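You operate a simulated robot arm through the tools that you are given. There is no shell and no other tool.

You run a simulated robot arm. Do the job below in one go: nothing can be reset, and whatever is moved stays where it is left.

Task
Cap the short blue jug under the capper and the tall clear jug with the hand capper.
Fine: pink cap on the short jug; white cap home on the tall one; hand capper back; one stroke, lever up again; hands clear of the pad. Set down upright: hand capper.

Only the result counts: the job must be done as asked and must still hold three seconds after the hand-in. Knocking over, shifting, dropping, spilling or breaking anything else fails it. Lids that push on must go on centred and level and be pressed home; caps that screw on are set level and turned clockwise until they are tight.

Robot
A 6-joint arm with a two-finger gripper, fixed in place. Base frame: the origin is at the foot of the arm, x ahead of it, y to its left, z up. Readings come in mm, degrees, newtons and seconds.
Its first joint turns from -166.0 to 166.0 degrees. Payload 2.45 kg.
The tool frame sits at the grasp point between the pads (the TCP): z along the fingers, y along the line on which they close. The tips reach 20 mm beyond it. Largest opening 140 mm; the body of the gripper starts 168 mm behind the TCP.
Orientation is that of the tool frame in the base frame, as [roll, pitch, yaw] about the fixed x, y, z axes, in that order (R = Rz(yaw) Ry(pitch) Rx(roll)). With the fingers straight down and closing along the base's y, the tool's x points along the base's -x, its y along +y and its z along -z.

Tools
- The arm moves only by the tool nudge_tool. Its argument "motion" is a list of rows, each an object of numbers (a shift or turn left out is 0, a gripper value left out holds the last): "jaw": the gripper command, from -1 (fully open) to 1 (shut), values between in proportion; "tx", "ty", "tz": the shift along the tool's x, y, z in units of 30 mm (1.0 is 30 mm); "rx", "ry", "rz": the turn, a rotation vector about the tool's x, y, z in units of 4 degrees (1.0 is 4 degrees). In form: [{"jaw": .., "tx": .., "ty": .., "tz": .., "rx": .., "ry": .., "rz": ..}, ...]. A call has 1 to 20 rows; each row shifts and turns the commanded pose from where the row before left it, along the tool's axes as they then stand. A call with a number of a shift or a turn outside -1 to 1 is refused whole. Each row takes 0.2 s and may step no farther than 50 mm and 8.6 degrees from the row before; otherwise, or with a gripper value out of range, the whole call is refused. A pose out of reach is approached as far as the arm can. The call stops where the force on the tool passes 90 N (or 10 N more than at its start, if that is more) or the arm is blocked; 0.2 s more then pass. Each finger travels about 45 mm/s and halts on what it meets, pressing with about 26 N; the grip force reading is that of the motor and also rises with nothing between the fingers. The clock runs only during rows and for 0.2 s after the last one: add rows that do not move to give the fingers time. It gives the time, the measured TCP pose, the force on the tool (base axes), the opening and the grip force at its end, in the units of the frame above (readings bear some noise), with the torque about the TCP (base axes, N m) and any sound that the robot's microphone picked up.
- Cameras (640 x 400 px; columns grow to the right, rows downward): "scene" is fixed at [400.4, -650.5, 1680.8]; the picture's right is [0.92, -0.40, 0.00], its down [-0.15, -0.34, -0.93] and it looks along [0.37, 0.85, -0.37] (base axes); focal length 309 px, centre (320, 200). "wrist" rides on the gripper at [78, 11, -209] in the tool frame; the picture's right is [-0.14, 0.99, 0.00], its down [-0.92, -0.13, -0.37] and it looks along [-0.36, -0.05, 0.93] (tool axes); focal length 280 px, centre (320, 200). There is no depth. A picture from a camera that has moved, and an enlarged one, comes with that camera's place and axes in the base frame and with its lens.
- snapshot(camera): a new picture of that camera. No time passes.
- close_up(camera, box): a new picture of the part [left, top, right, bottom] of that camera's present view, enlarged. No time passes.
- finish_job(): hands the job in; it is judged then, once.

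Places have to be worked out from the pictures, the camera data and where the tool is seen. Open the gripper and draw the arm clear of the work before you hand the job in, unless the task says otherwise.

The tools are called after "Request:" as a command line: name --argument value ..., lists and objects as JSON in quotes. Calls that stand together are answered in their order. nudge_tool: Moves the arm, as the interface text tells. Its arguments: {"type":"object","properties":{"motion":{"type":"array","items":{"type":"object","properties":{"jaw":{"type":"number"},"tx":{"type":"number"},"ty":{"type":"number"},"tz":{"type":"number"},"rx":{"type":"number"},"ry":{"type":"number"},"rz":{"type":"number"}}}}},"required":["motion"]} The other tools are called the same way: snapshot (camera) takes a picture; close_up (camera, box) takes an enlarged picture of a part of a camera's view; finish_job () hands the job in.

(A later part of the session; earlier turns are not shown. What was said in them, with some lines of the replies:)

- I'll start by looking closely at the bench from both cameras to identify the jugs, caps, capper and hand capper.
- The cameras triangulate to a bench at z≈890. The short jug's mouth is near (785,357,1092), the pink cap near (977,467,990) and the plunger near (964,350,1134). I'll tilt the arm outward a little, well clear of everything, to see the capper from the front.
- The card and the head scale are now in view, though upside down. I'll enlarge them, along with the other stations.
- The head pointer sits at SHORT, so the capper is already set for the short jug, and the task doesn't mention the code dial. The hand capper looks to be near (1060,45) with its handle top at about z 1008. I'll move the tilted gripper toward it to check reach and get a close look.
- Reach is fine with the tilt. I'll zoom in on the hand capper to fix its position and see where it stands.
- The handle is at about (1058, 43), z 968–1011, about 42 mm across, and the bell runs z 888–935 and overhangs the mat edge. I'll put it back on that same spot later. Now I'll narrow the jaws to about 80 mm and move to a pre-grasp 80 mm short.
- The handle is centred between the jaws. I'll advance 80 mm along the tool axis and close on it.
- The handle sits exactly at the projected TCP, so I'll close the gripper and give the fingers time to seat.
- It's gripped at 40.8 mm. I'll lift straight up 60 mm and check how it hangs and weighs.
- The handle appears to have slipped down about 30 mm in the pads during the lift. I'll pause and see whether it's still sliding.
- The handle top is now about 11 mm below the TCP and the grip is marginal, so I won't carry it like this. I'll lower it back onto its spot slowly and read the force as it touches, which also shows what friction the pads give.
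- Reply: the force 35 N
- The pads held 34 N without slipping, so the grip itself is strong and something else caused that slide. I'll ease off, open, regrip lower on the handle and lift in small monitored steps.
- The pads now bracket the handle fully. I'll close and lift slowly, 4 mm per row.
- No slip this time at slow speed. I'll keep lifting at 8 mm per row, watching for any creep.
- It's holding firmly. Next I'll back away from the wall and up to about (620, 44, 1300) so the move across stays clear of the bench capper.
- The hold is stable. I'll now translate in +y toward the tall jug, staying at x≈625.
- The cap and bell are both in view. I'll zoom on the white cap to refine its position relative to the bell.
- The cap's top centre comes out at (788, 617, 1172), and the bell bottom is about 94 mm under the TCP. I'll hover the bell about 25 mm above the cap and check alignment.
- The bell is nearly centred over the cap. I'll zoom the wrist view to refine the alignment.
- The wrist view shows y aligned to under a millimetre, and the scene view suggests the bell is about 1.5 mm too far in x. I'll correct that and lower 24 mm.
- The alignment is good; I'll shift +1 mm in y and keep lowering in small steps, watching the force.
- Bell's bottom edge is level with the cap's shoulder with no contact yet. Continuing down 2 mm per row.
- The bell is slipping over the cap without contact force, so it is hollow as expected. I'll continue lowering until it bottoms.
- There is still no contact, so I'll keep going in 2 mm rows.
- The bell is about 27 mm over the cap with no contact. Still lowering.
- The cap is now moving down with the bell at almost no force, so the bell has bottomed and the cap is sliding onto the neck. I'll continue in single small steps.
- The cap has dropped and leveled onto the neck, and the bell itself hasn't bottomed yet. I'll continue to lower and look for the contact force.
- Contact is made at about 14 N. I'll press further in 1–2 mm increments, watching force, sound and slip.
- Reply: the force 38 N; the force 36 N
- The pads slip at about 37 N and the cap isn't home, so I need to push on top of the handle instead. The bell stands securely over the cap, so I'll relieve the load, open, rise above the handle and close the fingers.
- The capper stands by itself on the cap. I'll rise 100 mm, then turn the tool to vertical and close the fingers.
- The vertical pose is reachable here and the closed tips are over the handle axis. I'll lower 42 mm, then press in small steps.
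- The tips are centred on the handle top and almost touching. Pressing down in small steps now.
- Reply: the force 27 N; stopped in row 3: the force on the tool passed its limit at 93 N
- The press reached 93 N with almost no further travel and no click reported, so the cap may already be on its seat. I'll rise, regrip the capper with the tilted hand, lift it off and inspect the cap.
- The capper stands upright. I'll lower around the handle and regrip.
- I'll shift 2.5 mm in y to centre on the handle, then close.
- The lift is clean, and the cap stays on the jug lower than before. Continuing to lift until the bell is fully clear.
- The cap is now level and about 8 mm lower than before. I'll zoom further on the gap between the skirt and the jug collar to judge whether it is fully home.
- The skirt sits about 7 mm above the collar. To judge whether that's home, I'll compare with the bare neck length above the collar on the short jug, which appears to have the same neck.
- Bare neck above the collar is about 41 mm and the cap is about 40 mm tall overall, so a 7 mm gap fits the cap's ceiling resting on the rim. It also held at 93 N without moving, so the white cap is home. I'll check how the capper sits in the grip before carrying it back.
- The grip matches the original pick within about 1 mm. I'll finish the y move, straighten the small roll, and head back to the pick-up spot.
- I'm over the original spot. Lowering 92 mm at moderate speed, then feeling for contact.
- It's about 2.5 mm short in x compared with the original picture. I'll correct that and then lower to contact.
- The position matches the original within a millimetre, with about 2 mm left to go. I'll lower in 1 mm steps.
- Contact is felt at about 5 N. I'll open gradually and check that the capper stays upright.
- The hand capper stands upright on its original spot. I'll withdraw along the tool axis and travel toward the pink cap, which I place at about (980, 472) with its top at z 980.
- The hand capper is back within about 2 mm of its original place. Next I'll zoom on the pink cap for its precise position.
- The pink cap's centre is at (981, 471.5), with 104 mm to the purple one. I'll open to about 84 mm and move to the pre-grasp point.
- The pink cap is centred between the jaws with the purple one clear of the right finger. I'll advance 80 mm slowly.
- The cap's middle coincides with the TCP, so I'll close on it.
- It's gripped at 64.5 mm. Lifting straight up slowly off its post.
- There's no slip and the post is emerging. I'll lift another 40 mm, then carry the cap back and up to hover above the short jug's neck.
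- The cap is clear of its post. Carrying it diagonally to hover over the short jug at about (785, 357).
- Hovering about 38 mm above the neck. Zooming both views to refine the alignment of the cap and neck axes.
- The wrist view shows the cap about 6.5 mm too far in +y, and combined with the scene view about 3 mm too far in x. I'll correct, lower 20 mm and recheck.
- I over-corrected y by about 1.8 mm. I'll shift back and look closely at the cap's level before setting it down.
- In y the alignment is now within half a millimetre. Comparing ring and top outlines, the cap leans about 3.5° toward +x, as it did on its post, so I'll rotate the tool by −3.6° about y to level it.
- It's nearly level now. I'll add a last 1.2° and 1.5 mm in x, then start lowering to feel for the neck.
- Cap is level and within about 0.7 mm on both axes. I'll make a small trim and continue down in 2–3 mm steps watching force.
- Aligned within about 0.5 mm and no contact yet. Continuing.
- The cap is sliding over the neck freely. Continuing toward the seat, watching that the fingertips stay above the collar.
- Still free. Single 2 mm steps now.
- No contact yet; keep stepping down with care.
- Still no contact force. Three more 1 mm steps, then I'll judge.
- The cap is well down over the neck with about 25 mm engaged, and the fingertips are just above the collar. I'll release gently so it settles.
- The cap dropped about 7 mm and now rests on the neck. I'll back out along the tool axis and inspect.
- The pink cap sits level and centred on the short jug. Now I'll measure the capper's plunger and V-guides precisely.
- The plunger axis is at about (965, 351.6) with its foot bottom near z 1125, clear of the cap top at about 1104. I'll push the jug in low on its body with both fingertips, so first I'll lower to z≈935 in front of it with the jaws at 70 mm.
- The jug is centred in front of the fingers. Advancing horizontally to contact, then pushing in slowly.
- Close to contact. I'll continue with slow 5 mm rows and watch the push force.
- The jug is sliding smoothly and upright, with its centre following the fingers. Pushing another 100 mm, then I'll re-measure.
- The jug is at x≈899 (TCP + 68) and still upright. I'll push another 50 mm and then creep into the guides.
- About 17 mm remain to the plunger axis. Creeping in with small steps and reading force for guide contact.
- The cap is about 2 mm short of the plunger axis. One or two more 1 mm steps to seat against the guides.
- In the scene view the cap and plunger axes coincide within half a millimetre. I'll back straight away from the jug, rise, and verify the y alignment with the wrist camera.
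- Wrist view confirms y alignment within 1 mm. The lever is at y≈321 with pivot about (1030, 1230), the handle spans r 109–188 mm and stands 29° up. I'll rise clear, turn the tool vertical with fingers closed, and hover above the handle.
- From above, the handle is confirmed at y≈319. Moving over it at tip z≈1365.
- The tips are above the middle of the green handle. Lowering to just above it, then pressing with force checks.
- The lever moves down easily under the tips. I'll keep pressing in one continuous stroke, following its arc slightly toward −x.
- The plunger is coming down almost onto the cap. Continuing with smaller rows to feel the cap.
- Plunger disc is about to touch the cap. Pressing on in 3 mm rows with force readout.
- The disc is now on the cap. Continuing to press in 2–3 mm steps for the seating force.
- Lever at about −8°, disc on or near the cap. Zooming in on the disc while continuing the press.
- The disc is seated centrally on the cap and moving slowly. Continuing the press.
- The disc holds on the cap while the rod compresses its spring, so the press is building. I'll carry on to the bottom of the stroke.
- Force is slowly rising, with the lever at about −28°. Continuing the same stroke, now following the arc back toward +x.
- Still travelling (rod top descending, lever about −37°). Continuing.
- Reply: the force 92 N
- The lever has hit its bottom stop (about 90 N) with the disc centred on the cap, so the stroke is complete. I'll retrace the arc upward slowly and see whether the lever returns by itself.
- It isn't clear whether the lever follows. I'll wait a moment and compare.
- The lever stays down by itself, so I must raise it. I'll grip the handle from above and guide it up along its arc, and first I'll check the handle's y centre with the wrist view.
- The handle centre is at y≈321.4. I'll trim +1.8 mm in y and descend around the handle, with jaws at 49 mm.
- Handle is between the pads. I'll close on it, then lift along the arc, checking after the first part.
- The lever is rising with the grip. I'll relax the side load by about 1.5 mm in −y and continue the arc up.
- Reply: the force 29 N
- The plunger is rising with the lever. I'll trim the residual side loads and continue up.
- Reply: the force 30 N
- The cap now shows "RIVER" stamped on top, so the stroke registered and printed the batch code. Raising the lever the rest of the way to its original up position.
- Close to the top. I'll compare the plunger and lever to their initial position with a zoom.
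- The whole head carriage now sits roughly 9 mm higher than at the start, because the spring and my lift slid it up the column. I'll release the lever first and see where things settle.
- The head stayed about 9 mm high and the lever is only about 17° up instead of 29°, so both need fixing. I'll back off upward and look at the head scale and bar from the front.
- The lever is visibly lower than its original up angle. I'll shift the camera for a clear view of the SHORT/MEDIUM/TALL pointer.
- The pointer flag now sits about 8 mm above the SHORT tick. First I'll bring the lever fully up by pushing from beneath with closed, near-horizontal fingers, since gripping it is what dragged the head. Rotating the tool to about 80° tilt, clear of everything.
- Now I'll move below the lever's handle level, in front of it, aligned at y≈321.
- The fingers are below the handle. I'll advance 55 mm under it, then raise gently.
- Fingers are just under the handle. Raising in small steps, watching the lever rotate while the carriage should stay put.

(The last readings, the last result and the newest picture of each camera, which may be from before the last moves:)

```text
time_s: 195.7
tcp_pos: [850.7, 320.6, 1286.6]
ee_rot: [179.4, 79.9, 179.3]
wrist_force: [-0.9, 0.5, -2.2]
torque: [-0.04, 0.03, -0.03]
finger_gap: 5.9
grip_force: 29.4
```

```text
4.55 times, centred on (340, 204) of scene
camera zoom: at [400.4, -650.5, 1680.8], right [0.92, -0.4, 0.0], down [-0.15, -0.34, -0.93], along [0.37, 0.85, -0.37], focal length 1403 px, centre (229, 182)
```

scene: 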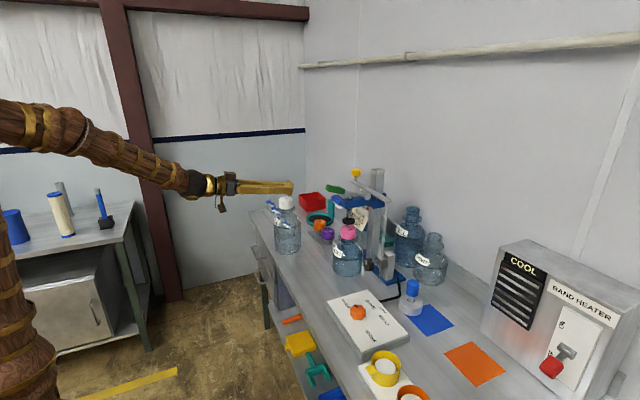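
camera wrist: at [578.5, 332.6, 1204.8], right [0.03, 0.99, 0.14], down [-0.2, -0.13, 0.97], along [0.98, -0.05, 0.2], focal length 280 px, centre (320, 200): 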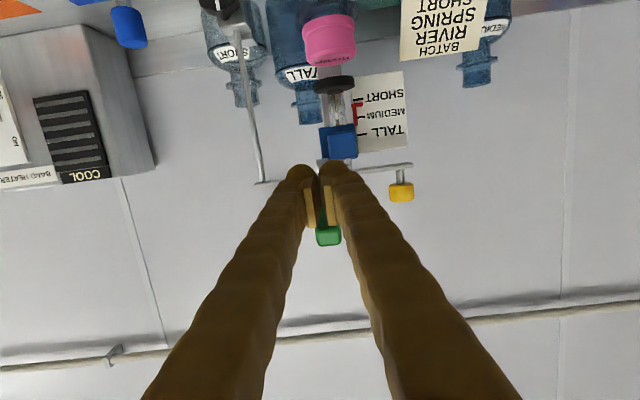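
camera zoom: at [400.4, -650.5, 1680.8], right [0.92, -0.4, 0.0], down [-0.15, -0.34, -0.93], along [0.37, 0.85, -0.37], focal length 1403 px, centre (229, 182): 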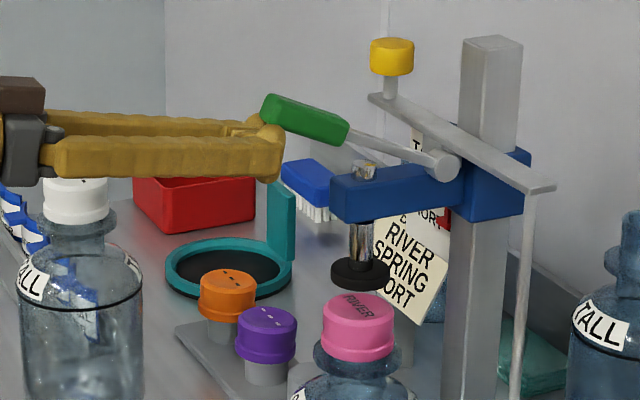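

Lever rotates up at about 2 N and the carriage isn't moving. Continuing to the up-stop.

Request:
nudge_tool --motion '[{"tx": -0.131, "tz": -0.01}, {"tx": -0.131, "tz": -0.01}, {"tx": -0.131, "tz": -0.01}]'

Request:
nudge_tool --motion '[{"tx": -0.098, "tz": -0.01}, {"tx": -0.098, "tz": -0.01}]'

Request:
close_up --camera "scene" --box '[280, 160, 400, 248]'

```text
time_s: 196.5
tcp_pos: [851.6, 320.8, 1297.7]
ee_rot: [179.5, 80.1, 179.4]
wrist_force: [0.7, 0.0, -3.0]
torque: [-0.01, 0.01, -0.02]
finger_gap: 5.8
grip_force: 29.6
```

```text
time_s: 197.1
tcp_pos: [850.5, 322.2, 1303.4]
ee_rot: [179.5, 80.0, 179.4]
wrist_force: [-0.4, 0.6, -1.4]
torque: [-0.03, 0.01, 0.04]
finger_gap: 6.0
grip_force: 29.2
```

```text
4.55 times, centred on (340, 204) of scene
camera zoom: at [400.4, -650.5, 1680.8], right [0.92, -0.4, 0.0], down [-0.15, -0.34, -0.93], along [0.37, 0.85, -0.37], focal length 1403 px, centre (229, 182)
```

zoom: 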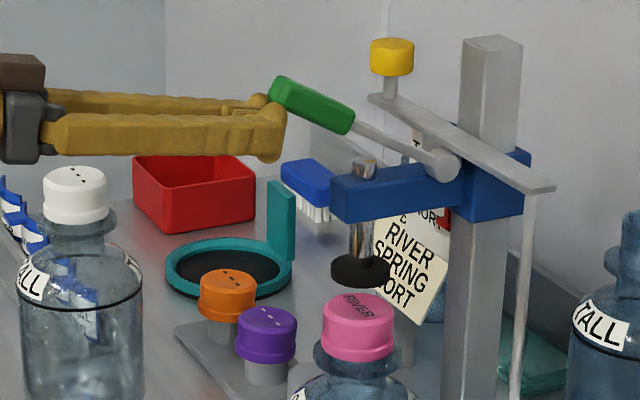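

Nearly at the original angle. A few more millimetres until the stop is felt.

Request:
nudge_tool --motion '[{"tx": -0.098, "tz": -0.01}]'

Request:
nudge_tool --motion '[{"tx": -0.066, "tz": -0.01}]'

Request:
nudge_tool --motion '[{"tx": -0.066, "tz": -0.01}]'

Request:
close_up --camera "scene" --box '[280, 160, 400, 248]'

```text
time_s: 197.5
tcp_pos: [852.6, 321.1, 1304.4]
ee_rot: [179.4, 79.9, 179.3]
wrist_force: [-6.6, 1.7, -9.5]
torque: [-0.04, 0.0, 0.1]
finger_gap: 6.1
grip_force: 29.2
```

```text
time_s: 197.9
tcp_pos: [852.1, 322.2, 1305.9]
ee_rot: [179.6, 80.0, 179.6]
wrist_force: [-15.3, 6.7, -18.6]
torque: [-0.07, 0.01, 0.14]
finger_gap: 5.9
grip_force: 29.6
```

```text
time_s: 198.3
tcp_pos: [853.2, 320.1, 1308.3]
ee_rot: [179.7, 80.0, 179.7]
wrist_force: [-4.7, 4.2, -31.1]
torque: [-0.12, 0.43, 0.07]
finger_gap: 6.3
grip_force: 29.3
```

```text
4.55 times, centred on (340, 204) of scene
camera zoom: at [400.4, -650.5, 1680.8], right [0.92, -0.4, 0.0], down [-0.15, -0.34, -0.93], along [0.37, 0.85, -0.37], focal length 1403 px, centre (229, 182)
```

zoom: 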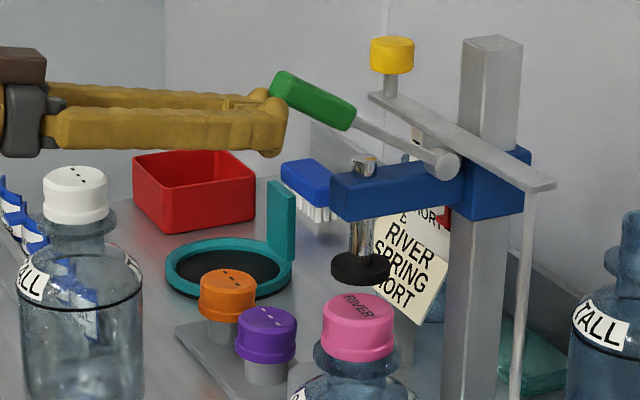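

The up-stop is reached, and the carriage held against 31 N. I'll lower away from the handle and check that the lever stays up.

Request:
nudge_tool --motion '[{"tx": 0.2, "tz": 0.0}, {"tx": 0.4, "tz": 0.0}, {"tx": 0.4, "tz": 0.0}, {"tz": -0.6}, {"tz": -0.9}, {"tz": -0.9}, {"tz": -0.9}, {"tz": -0.9}, {}]'

Request:
close_up --camera "scene" --box '[320, 160, 460, 248]'

Request:
snapshot --camera "wrist"

```text
time_s: 200.3
tcp_pos: [723.9, 320.5, 1300.9]
ee_rot: [179.5, 80.0, 179.4]
wrist_force: [0.3, -0.1, 1.0]
torque: [0.01, 0.01, -0.02]
finger_gap: 0.0
grip_force: 29.0
```

```text
4.55 times, centred on (390, 204) of scene
camera zoom: at [400.4, -650.5, 1680.8], right [0.92, -0.4, 0.0], down [-0.15, -0.34, -0.93], along [0.37, 0.85, -0.37], focal length 1403 px, centre (2, 182)
```

zoom: 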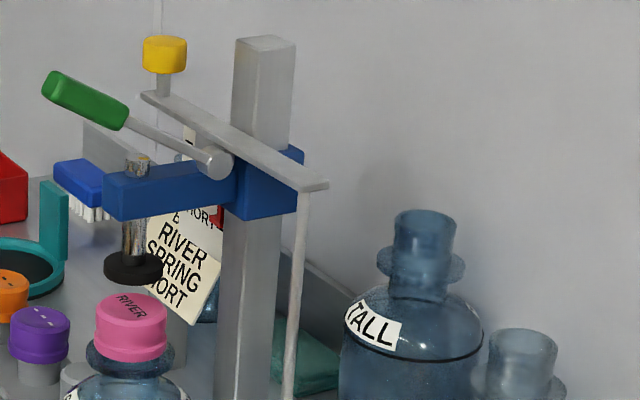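

```text
taken
camera wrist: at [506.0, 332.6, 1260.4], right [0.03, 0.99, 0.14], down [-0.2, -0.13, 0.97], along [0.98, -0.05, 0.2], focal length 280 px, centre (320, 200)
```

wrist: 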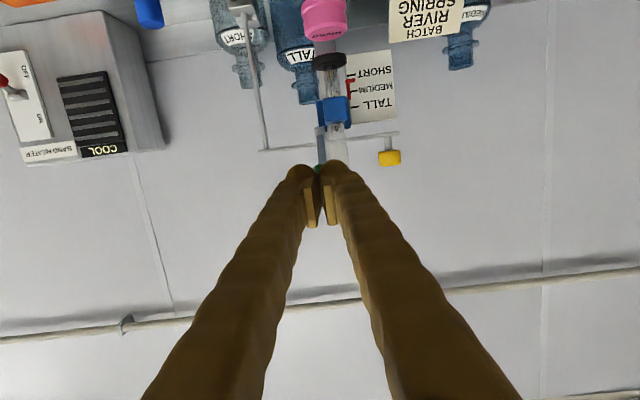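

The lever is fully up and stays. The head is still about 11 mm high, so I'll press it back down to SHORT via the yellow knob at (1042, 446, top about 1316). First I'll reorient to 45° tilt, rise and hover above the knob.

Request:
nudge_tool --motion '[{"ry": 1}, {"ry": 1}, {"ry": 1}, {"ry": 1}, {"ry": 1}, {"ry": 1}, {"ry": 1}, {"ry": 1}, {"ry": 0.75}, {"tx": -0.47, "tz": -0.47, "ty": 0.5}, {"tx": -0.47, "tz": -0.47, "ty": 0.7}, {"tx": -0.47, "tz": -0.47, "ty": 0.7}, {"tx": -0.47, "tz": -0.47, "ty": 0.7}, {"tx": -0.47, "tz": -0.47, "ty": 0.7}, {"tx": -0.47, "tz": -0.47, "ty": 0.7}, {"ty": 0.18}, {}]'

Request:
nudge_tool --motion '[{"tx": -0.534, "tz": 0.534}, {"tx": -0.534, "tz": 0.534}, {"tx": -0.534, "tz": 0.534}, {"tx": -0.534, "tz": 0.534}, {"tx": -0.534, "tz": 0.534}, {"tx": -0.534, "tz": 0.534}, {"tx": -0.534, "tz": 0.534}, {"tx": -0.534, "tz": 0.534}, {"tx": -0.534, "tz": 0.534}, {"tx": -0.534, "tz": 0.534}, {"tx": -0.534, "tz": 0.534}, {"tx": -0.534, "tz": 0.534}, {"tx": -0.3, "tz": 0.3}, {}]'

Request:
close_up --camera "scene" --box '[310, 120, 430, 220]'

Request:
snapshot --camera "wrist"

```text
time_s: 203.9
tcp_pos: [723.4, 448.1, 1422.6]
ee_rot: [179.9, 45.1, 179.8]
wrist_force: [0.0, 0.1, -0.4]
torque: [-0.03, -0.01, 0.01]
finger_gap: 0.0
grip_force: 29.8
```

```text
time_s: 206.9
tcp_pos: [1007.0, 446.5, 1421.6]
ee_rot: [179.9, 45.0, 179.8]
wrist_force: [0.4, -0.2, -0.1]
torque: [0.0, 0.03, -0.02]
finger_gap: 0.2
grip_force: 29.4
```

```text
4.00 times, centred on (370, 170) of scene
camera zoom: at [400.4, -650.5, 1680.8], right [0.92, -0.4, 0.0], down [-0.15, -0.34, -0.93], along [0.37, 0.85, -0.37], focal length 1235 px, centre (120, 320)
```

zoom: 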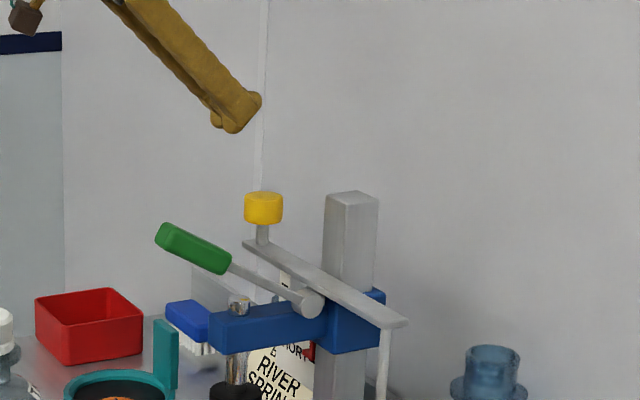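

```text
taken
camera wrist: at [804.9, 459.6, 1512.3], right [0.1, 0.99, 0.1], down [0.39, -0.13, 0.91], along [0.92, -0.05, -0.4], focal length 280 px, centre (320, 200)
```

wrist: 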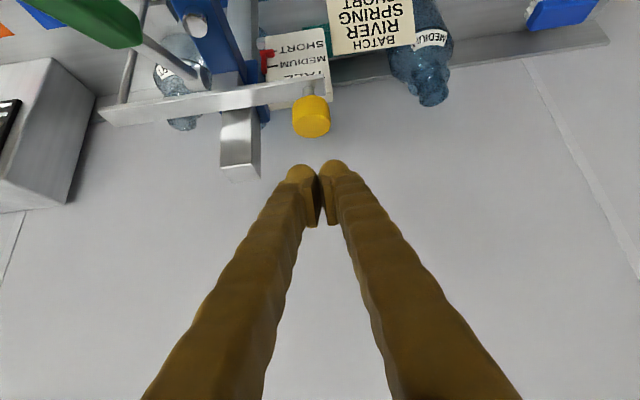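

Knob is at (1042, 446). I'll move the remaining 36 mm in x and lower to just above it.

Request:
nudge_tool --motion '[{"tx": -0.425, "tz": 0.425}, {"tx": -0.425, "tz": 0.425}, {"tx": 0.32, "tz": 0.32}, {"tx": 0.32, "tz": 0.32}, {"tx": 0.32, "tz": 0.32}, {"tx": 0.32, "tz": 0.32}, {}]'

Request:
close_up --camera "scene" --box '[330, 140, 410, 220]'

Request:
close_up --camera "wrist" --box '[230, 90, 410, 250]'

```text
time_s: 208.5
tcp_pos: [1045.2, 446.7, 1366.5]
ee_rot: [179.9, 45.1, 179.8]
wrist_force: [0.6, 1.3, -1.2]
torque: [-0.01, -0.01, -0.02]
finger_gap: 0.2
grip_force: 29.5
```

```text
5.00 times, centred on (370, 180) of scene
camera zoom: at [400.4, -650.5, 1680.8], right [0.92, -0.4, 0.0], down [-0.15, -0.34, -0.93], along [0.37, 0.85, -0.37], focal length 1543 px, centre (70, 300)
```

zoom: 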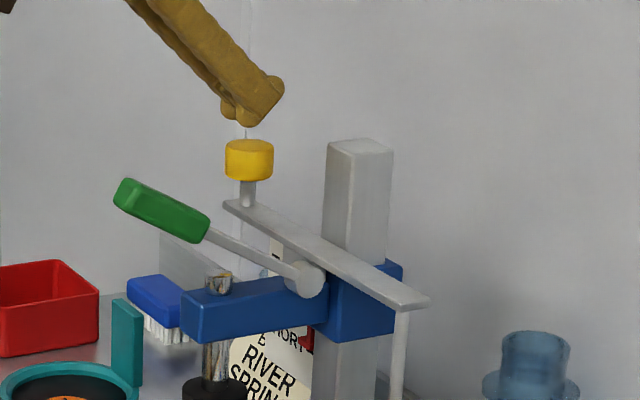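

```text
2.50 times, centred on (320, 170) of wrist
camera zoom: at [842.2, 458.6, 1458.3], right [0.1, 0.99, 0.1], down [0.39, -0.13, 0.91], along [0.92, -0.05, -0.4], focal length 701 px, centre (320, 275)
```

zoom: 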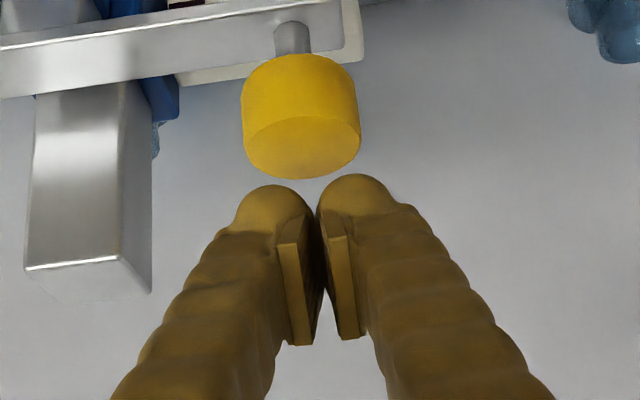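

Well aligned over the knob. Lowering to contact, then pressing in small increments while tracking the head.

Request:
nudge_tool --motion '[{"ty": -0.07, "tx": 0.118, "tz": 0.118}, {"tx": 0.118, "tz": 0.118}, {"tx": 0.071, "tz": 0.071}]'

Request:
nudge_tool --motion '[{"tx": 0.071, "tz": 0.071}, {"tx": 0.071, "tz": 0.071}]'

Request:
nudge_tool --motion '[{"tx": 0.047, "tz": 0.047}, {"tx": 0.047, "tz": 0.047}]'

Request:
close_up --camera "scene" --box '[320, 160, 460, 248]'

```text
time_s: 209.3
tcp_pos: [1045.3, 444.4, 1354.3]
ee_rot: [179.9, 45.0, 179.8]
wrist_force: [0.5, -1.0, -0.7]
torque: [0.01, 0.01, -0.02]
finger_gap: 0.3
grip_force: 29.3
```

```text
time_s: 209.9
tcp_pos: [1043.8, 443.5, 1348.0]
ee_rot: [180.0, 45.0, 179.8]
wrist_force: [-0.1, 0.2, 0.1]
torque: [-0.01, 0.0, -0.01]
finger_gap: 0.0
grip_force: 29.9
```

```text
time_s: 210.5
tcp_pos: [1044.9, 443.8, 1345.2]
ee_rot: [179.8, 45.2, 179.8]
wrist_force: [-5.4, -2.3, 14.3]
torque: [-0.11, 0.14, 0.04]
finger_gap: 5.8
grip_force: 29.8
```

```text
4.55 times, centred on (390, 204) of scene
camera zoom: at [400.4, -650.5, 1680.8], right [0.92, -0.4, 0.0], down [-0.15, -0.34, -0.93], along [0.37, 0.85, -0.37], focal length 1403 px, centre (2, 182)
```

zoom: 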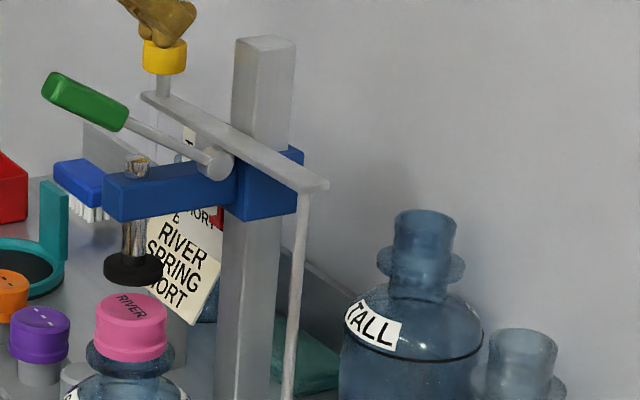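

Contact at about 14 N with the head not yet moving. Continuing in small steps.

Request:
nudge_tool --motion '[{"tx": 0.047, "tz": 0.047}]'

Request:
nudge_tool --motion '[{"tx": 0.047, "tz": 0.047}]'

Request:
nudge_tool --motion '[{"tx": 0.047, "tz": 0.047}]'

Request:
close_up --camera "scene" --box '[320, 160, 460, 248]'

```text
time_s: 210.9
tcp_pos: [1043.8, 444.3, 1343.4]
ee_rot: [179.8, 45.1, 179.9]
wrist_force: [-3.1, -2.8, 23.6]
torque: [-0.02, 0.07, 0.07]
finger_gap: 6.1
grip_force: 29.3
```

```text
time_s: 211.3
tcp_pos: [1045.0, 444.3, 1342.4]
ee_rot: [179.8, 45.1, 179.7]
wrist_force: [-4.4, -0.8, 28.7]
torque: [-0.06, 0.13, 0.06]
finger_gap: 6.0
grip_force: 29.7
```

```text
time_s: 211.7
tcp_pos: [1044.2, 445.1, 1339.4]
ee_rot: [179.8, 45.1, 179.9]
wrist_force: [1.5, -3.2, 32.2]
torque: [-0.06, 0.02, 0.11]
finger_gap: 6.3
grip_force: 30.0
```

```text
4.55 times, centred on (390, 204) of scene
camera zoom: at [400.4, -650.5, 1680.8], right [0.92, -0.4, 0.0], down [-0.15, -0.34, -0.93], along [0.37, 0.85, -0.37], focal length 1403 px, centre (2, 182)
```

zoom: 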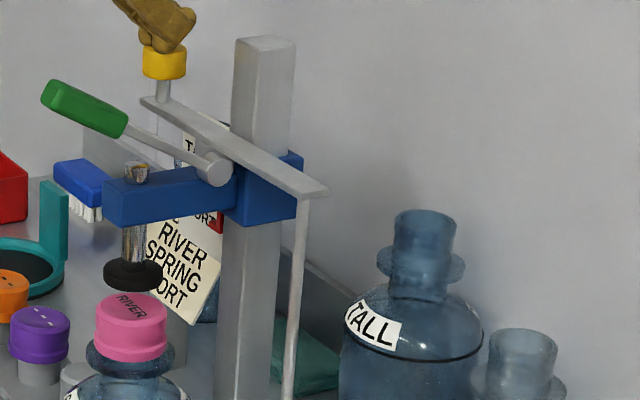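

The head slides down at about 30 N. About 5–6 mm remain, so I'll continue in 2 mm steps.

Request:
nudge_tool --motion '[{"tx": 0.047, "tz": 0.047}]'

Request:
nudge_tool --motion '[{"tx": 0.047, "tz": 0.047}]'

Request:
close_up --camera "scene" --box '[320, 160, 460, 248]'

```text
time_s: 212.1
tcp_pos: [1044.0, 444.2, 1336.9]
ee_rot: [179.8, 45.0, 179.9]
wrist_force: [4.1, -3.9, 35.2]
torque: [-0.1, -0.06, 0.08]
finger_gap: 6.2
grip_force: 29.0
```

```text
time_s: 212.5
tcp_pos: [1043.8, 445.1, 1335.2]
ee_rot: [179.9, 45.0, 179.8]
wrist_force: [-11.5, -6.9, 34.4]
torque: [-0.2, 0.36, 0.03]
finger_gap: 5.9
grip_force: 29.3
```

```text
4.55 times, centred on (390, 204) of scene
camera zoom: at [400.4, -650.5, 1680.8], right [0.92, -0.4, 0.0], down [-0.15, -0.34, -0.93], along [0.37, 0.85, -0.37], focal length 1403 px, centre (2, 182)
```

zoom: 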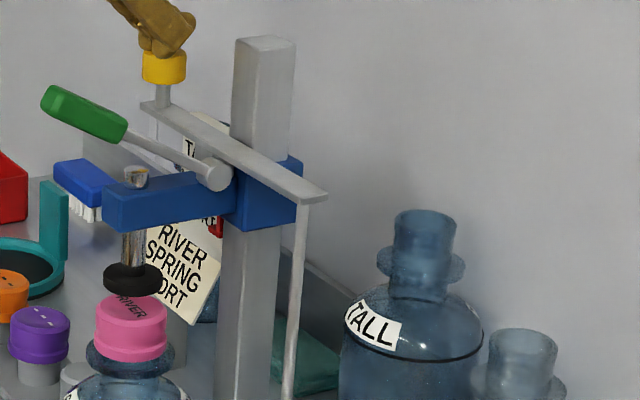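

The head matches the initial picture (bar, hub and arm edge rows all within about a pixel). I'll lift off and verify.

Request:
nudge_tool --motion '[{"tx": -0.1, "tz": -0.1}, {"tx": -0.3, "tz": -0.3}, {"tx": -0.5, "tz": -0.5}, {"tx": -0.5, "tz": -0.5}, {"tx": -0.5, "tz": -0.5}, {"tx": 0.5, "tz": -0.5}, {"tx": 0.6, "tz": -0.6}, {"tx": 0.6, "tz": -0.6}, {"tx": 0.6, "tz": -0.6}, {"tx": 0.6, "tz": -0.6}, {"tx": 0.6, "tz": -0.6}, {"tx": 0.6, "tz": -0.6}, {"tx": 0.6, "tz": -0.6}, {"tx": 0.6, "tz": -0.6}, {"tx": 0.6, "tz": -0.6}, {"tx": 0.6, "tz": -0.6}, {"tx": 0.6, "tz": -0.6}]'

Request:
close_up --camera "scene" --box '[320, 160, 460, 248]'

Request:
snapshot --camera "wrist"

Request:
snapshot --camera "scene"

```text
time_s: 216.1
tcp_pos: [748.4, 441.3, 1406.7]
ee_rot: [-179.8, 44.7, 179.7]
wrist_force: [-0.7, 0.1, -0.3]
torque: [0.0, 0.01, -0.04]
finger_gap: 0.0
grip_force: 29.1
```

```text
4.55 times, centred on (390, 204) of scene
camera zoom: at [400.4, -650.5, 1680.8], right [0.92, -0.4, 0.0], down [-0.15, -0.34, -0.93], along [0.37, 0.85, -0.37], focal length 1403 px, centre (2, 182)
```

zoom: 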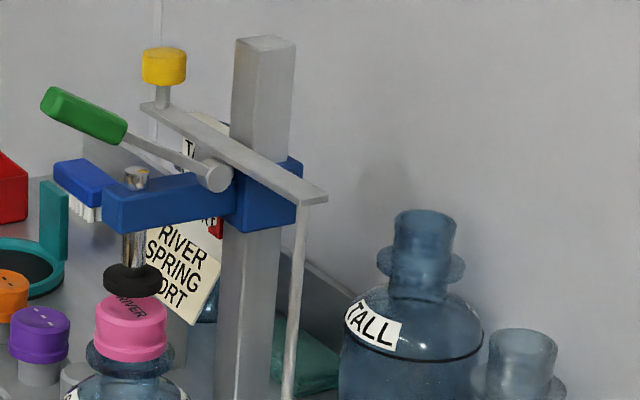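

```text
taken
camera wrist: at [546.2, 455.4, 1500.4], right [0.11, 0.99, 0.09], down [0.39, -0.13, 0.91], along [0.91, -0.06, -0.4], focal length 280 px, centre (320, 200)
```

wrist: 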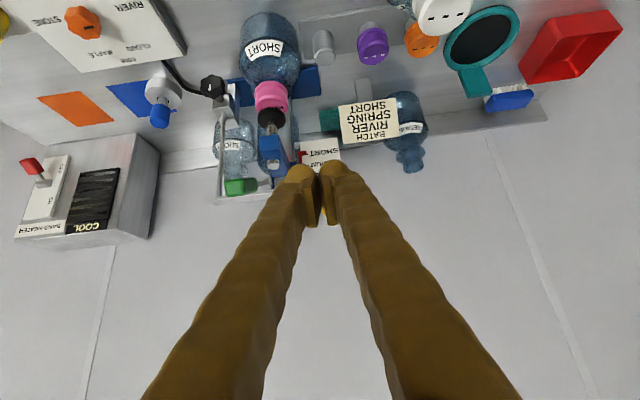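

```text
taken
```

scene: 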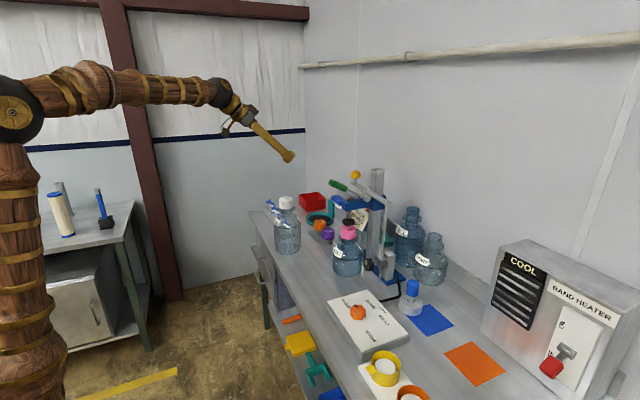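

The head, lever and plunger now match their original positions. Final check of both caps and the hand capper.

Request:
close_up --camera "scene" --box '[332, 218, 364, 250]'

Request:
close_up --camera "scene" --box '[270, 190, 310, 220]'

Request:
close_up --camera "scene" --box '[320, 220, 460, 340]'

Request:
close_up --camera "wrist" --box '[200, 0, 340, 200]'

```text
12.50 times, centred on (348, 234) of scene
camera zoom: at [400.4, -650.5, 1680.8], right [0.92, -0.4, 0.0], down [-0.15, -0.34, -0.93], along [0.37, 0.85, -0.37], focal length 3858 px, centre (-30, -225)
```

zoom: 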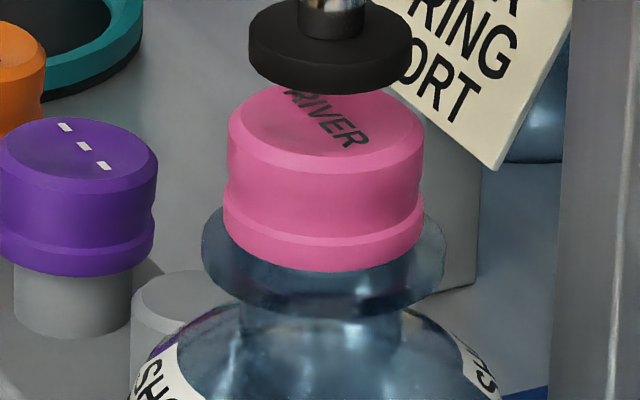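

```text
13.33 times, centred on (290, 205) of scene
camera zoom: at [400.4, -650.5, 1680.8], right [0.92, -0.4, 0.0], down [-0.15, -0.34, -0.93], along [0.37, 0.85, -0.37], focal length 4116 px, centre (720, 133)
```

zoom: 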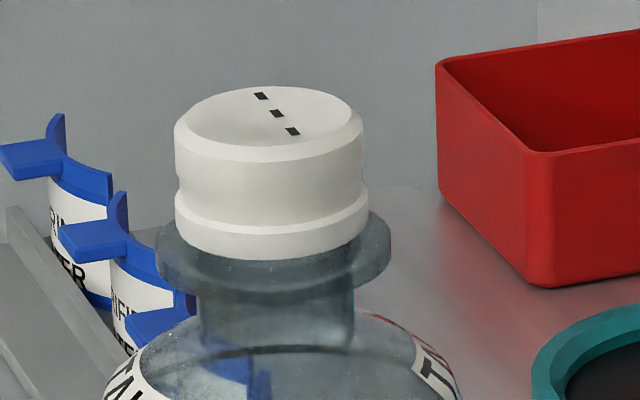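

```text
3.33 times, centred on (390, 280) of scene
camera zoom: at [400.4, -650.5, 1680.8], right [0.92, -0.4, 0.0], down [-0.15, -0.34, -0.93], along [0.37, 0.85, -0.37], focal length 1029 px, centre (87, -67)
```

zoom: 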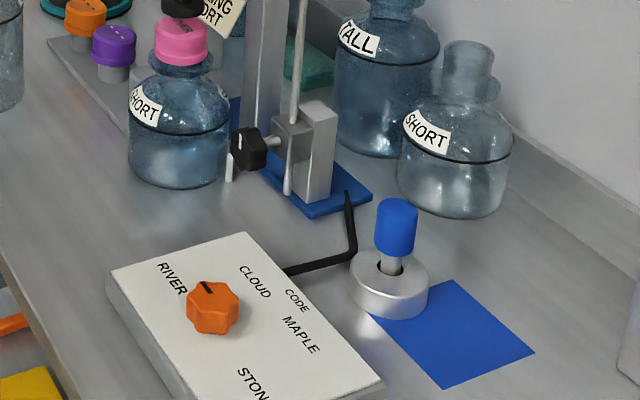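

```text
2.00 times, centred on (270, 100) of wrist
camera zoom: at [546.2, 455.4, 1500.4], right [0.11, 0.99, 0.09], down [0.39, -0.13, 0.91], along [0.91, -0.06, -0.4], focal length 561 px, centre (420, 400)
```

zoom: 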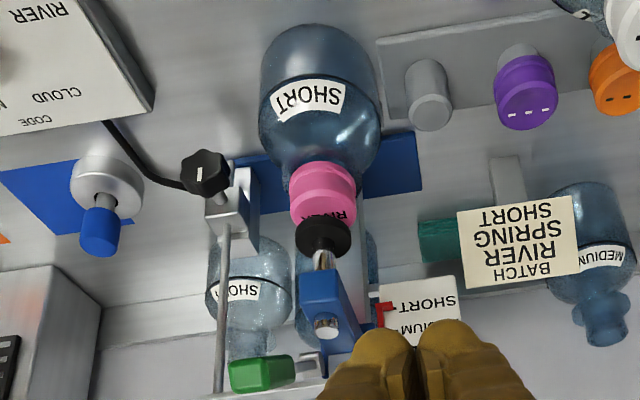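

Both caps are level and at the same seated height, with a matching gap above each collar. The hand capper is upright in place, the lever is up and nothing else has moved. I'll draw the arm back, open the gripper and hand in.

Request:
nudge_tool --motion '[{"jaw": -1, "tx": 0.6, "tz": -0.6}, {"tx": 0.6, "tz": -0.6}, {"tx": 0.6, "tz": -0.6}, {"tx": 0.6, "tz": -0.6}, {"tx": 0.6, "tz": -0.6}, {"tx": 0.6, "tz": -0.6}, {"tx": 0.6, "tz": -0.6}, {"tx": 0.6, "tz": -0.6}, {}, {}, {}]'

Request:
snapshot --camera "scene"

Request:
close_up --camera "scene" --box '[320, 160, 460, 248]'

```text
time_s: 218.5
tcp_pos: [537.9, 442.9, 1414.6]
ee_rot: [179.9, 45.0, 179.8]
wrist_force: [-0.6, 0.0, -0.1]
torque: [0.0, 0.0, 0.0]
finger_gap: 139.9
grip_force: 0.1
```

```text
taken
```

scene: 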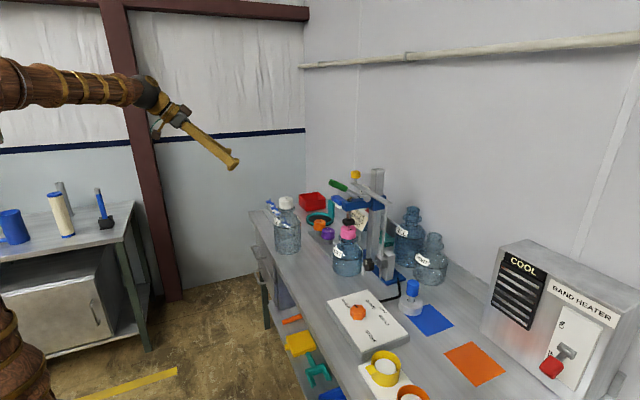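

```text
4.55 times, centred on (390, 204) of scene
camera zoom: at [400.4, -650.5, 1680.8], right [0.92, -0.4, 0.0], down [-0.15, -0.34, -0.93], along [0.37, 0.85, -0.37], focal length 1403 px, centre (2, 182)
```

zoom: 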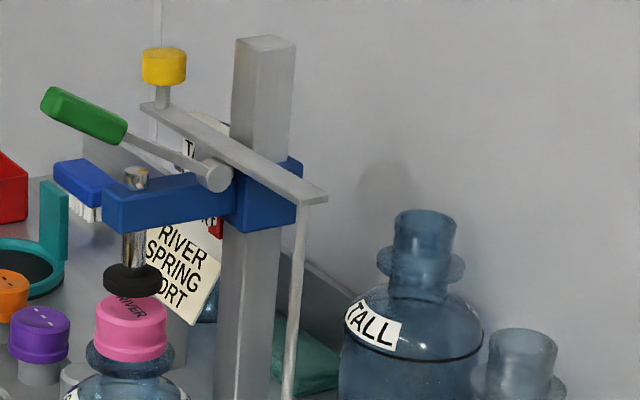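

Everything is stable: the arm is clear with the gripper open, both jugs are capped, the lever is up and the hand capper is back upright. Handing in.

Request:
finish_job

```text
The job is handed in.
```

I capped both jugs and handed the job in; the checks below are my own, from the pictures and force readings.

- **Short blue jug:** the pink cap is on, level and centred. I slid the jug under the capper and pulled the lever through one full stroke to its bottom stop. The stroke stamped "RIVER" on the cap.
- **Tall clear jug:** the white cap is level and down on the neck. I pressed the hand capper to 93 N with no further travel. No click was reported for either cap. Both caps sit at the same height above their collars.
- **Hand capper:** it is back upright, about 2 mm from where it started.
- **Capper:** the lever is up again, the gripper is open, and the arm is well clear of the pad.

**Capper head moved during the stroke:** the head slid about 11 mm up its column while I was raising the lever. I pressed it back down with the yellow knob until it matched the first pictures to within about a pixel, at the SHORT mark. If the head's height is judged strictly, that is the point most open to question.

I left the code dial where it was.
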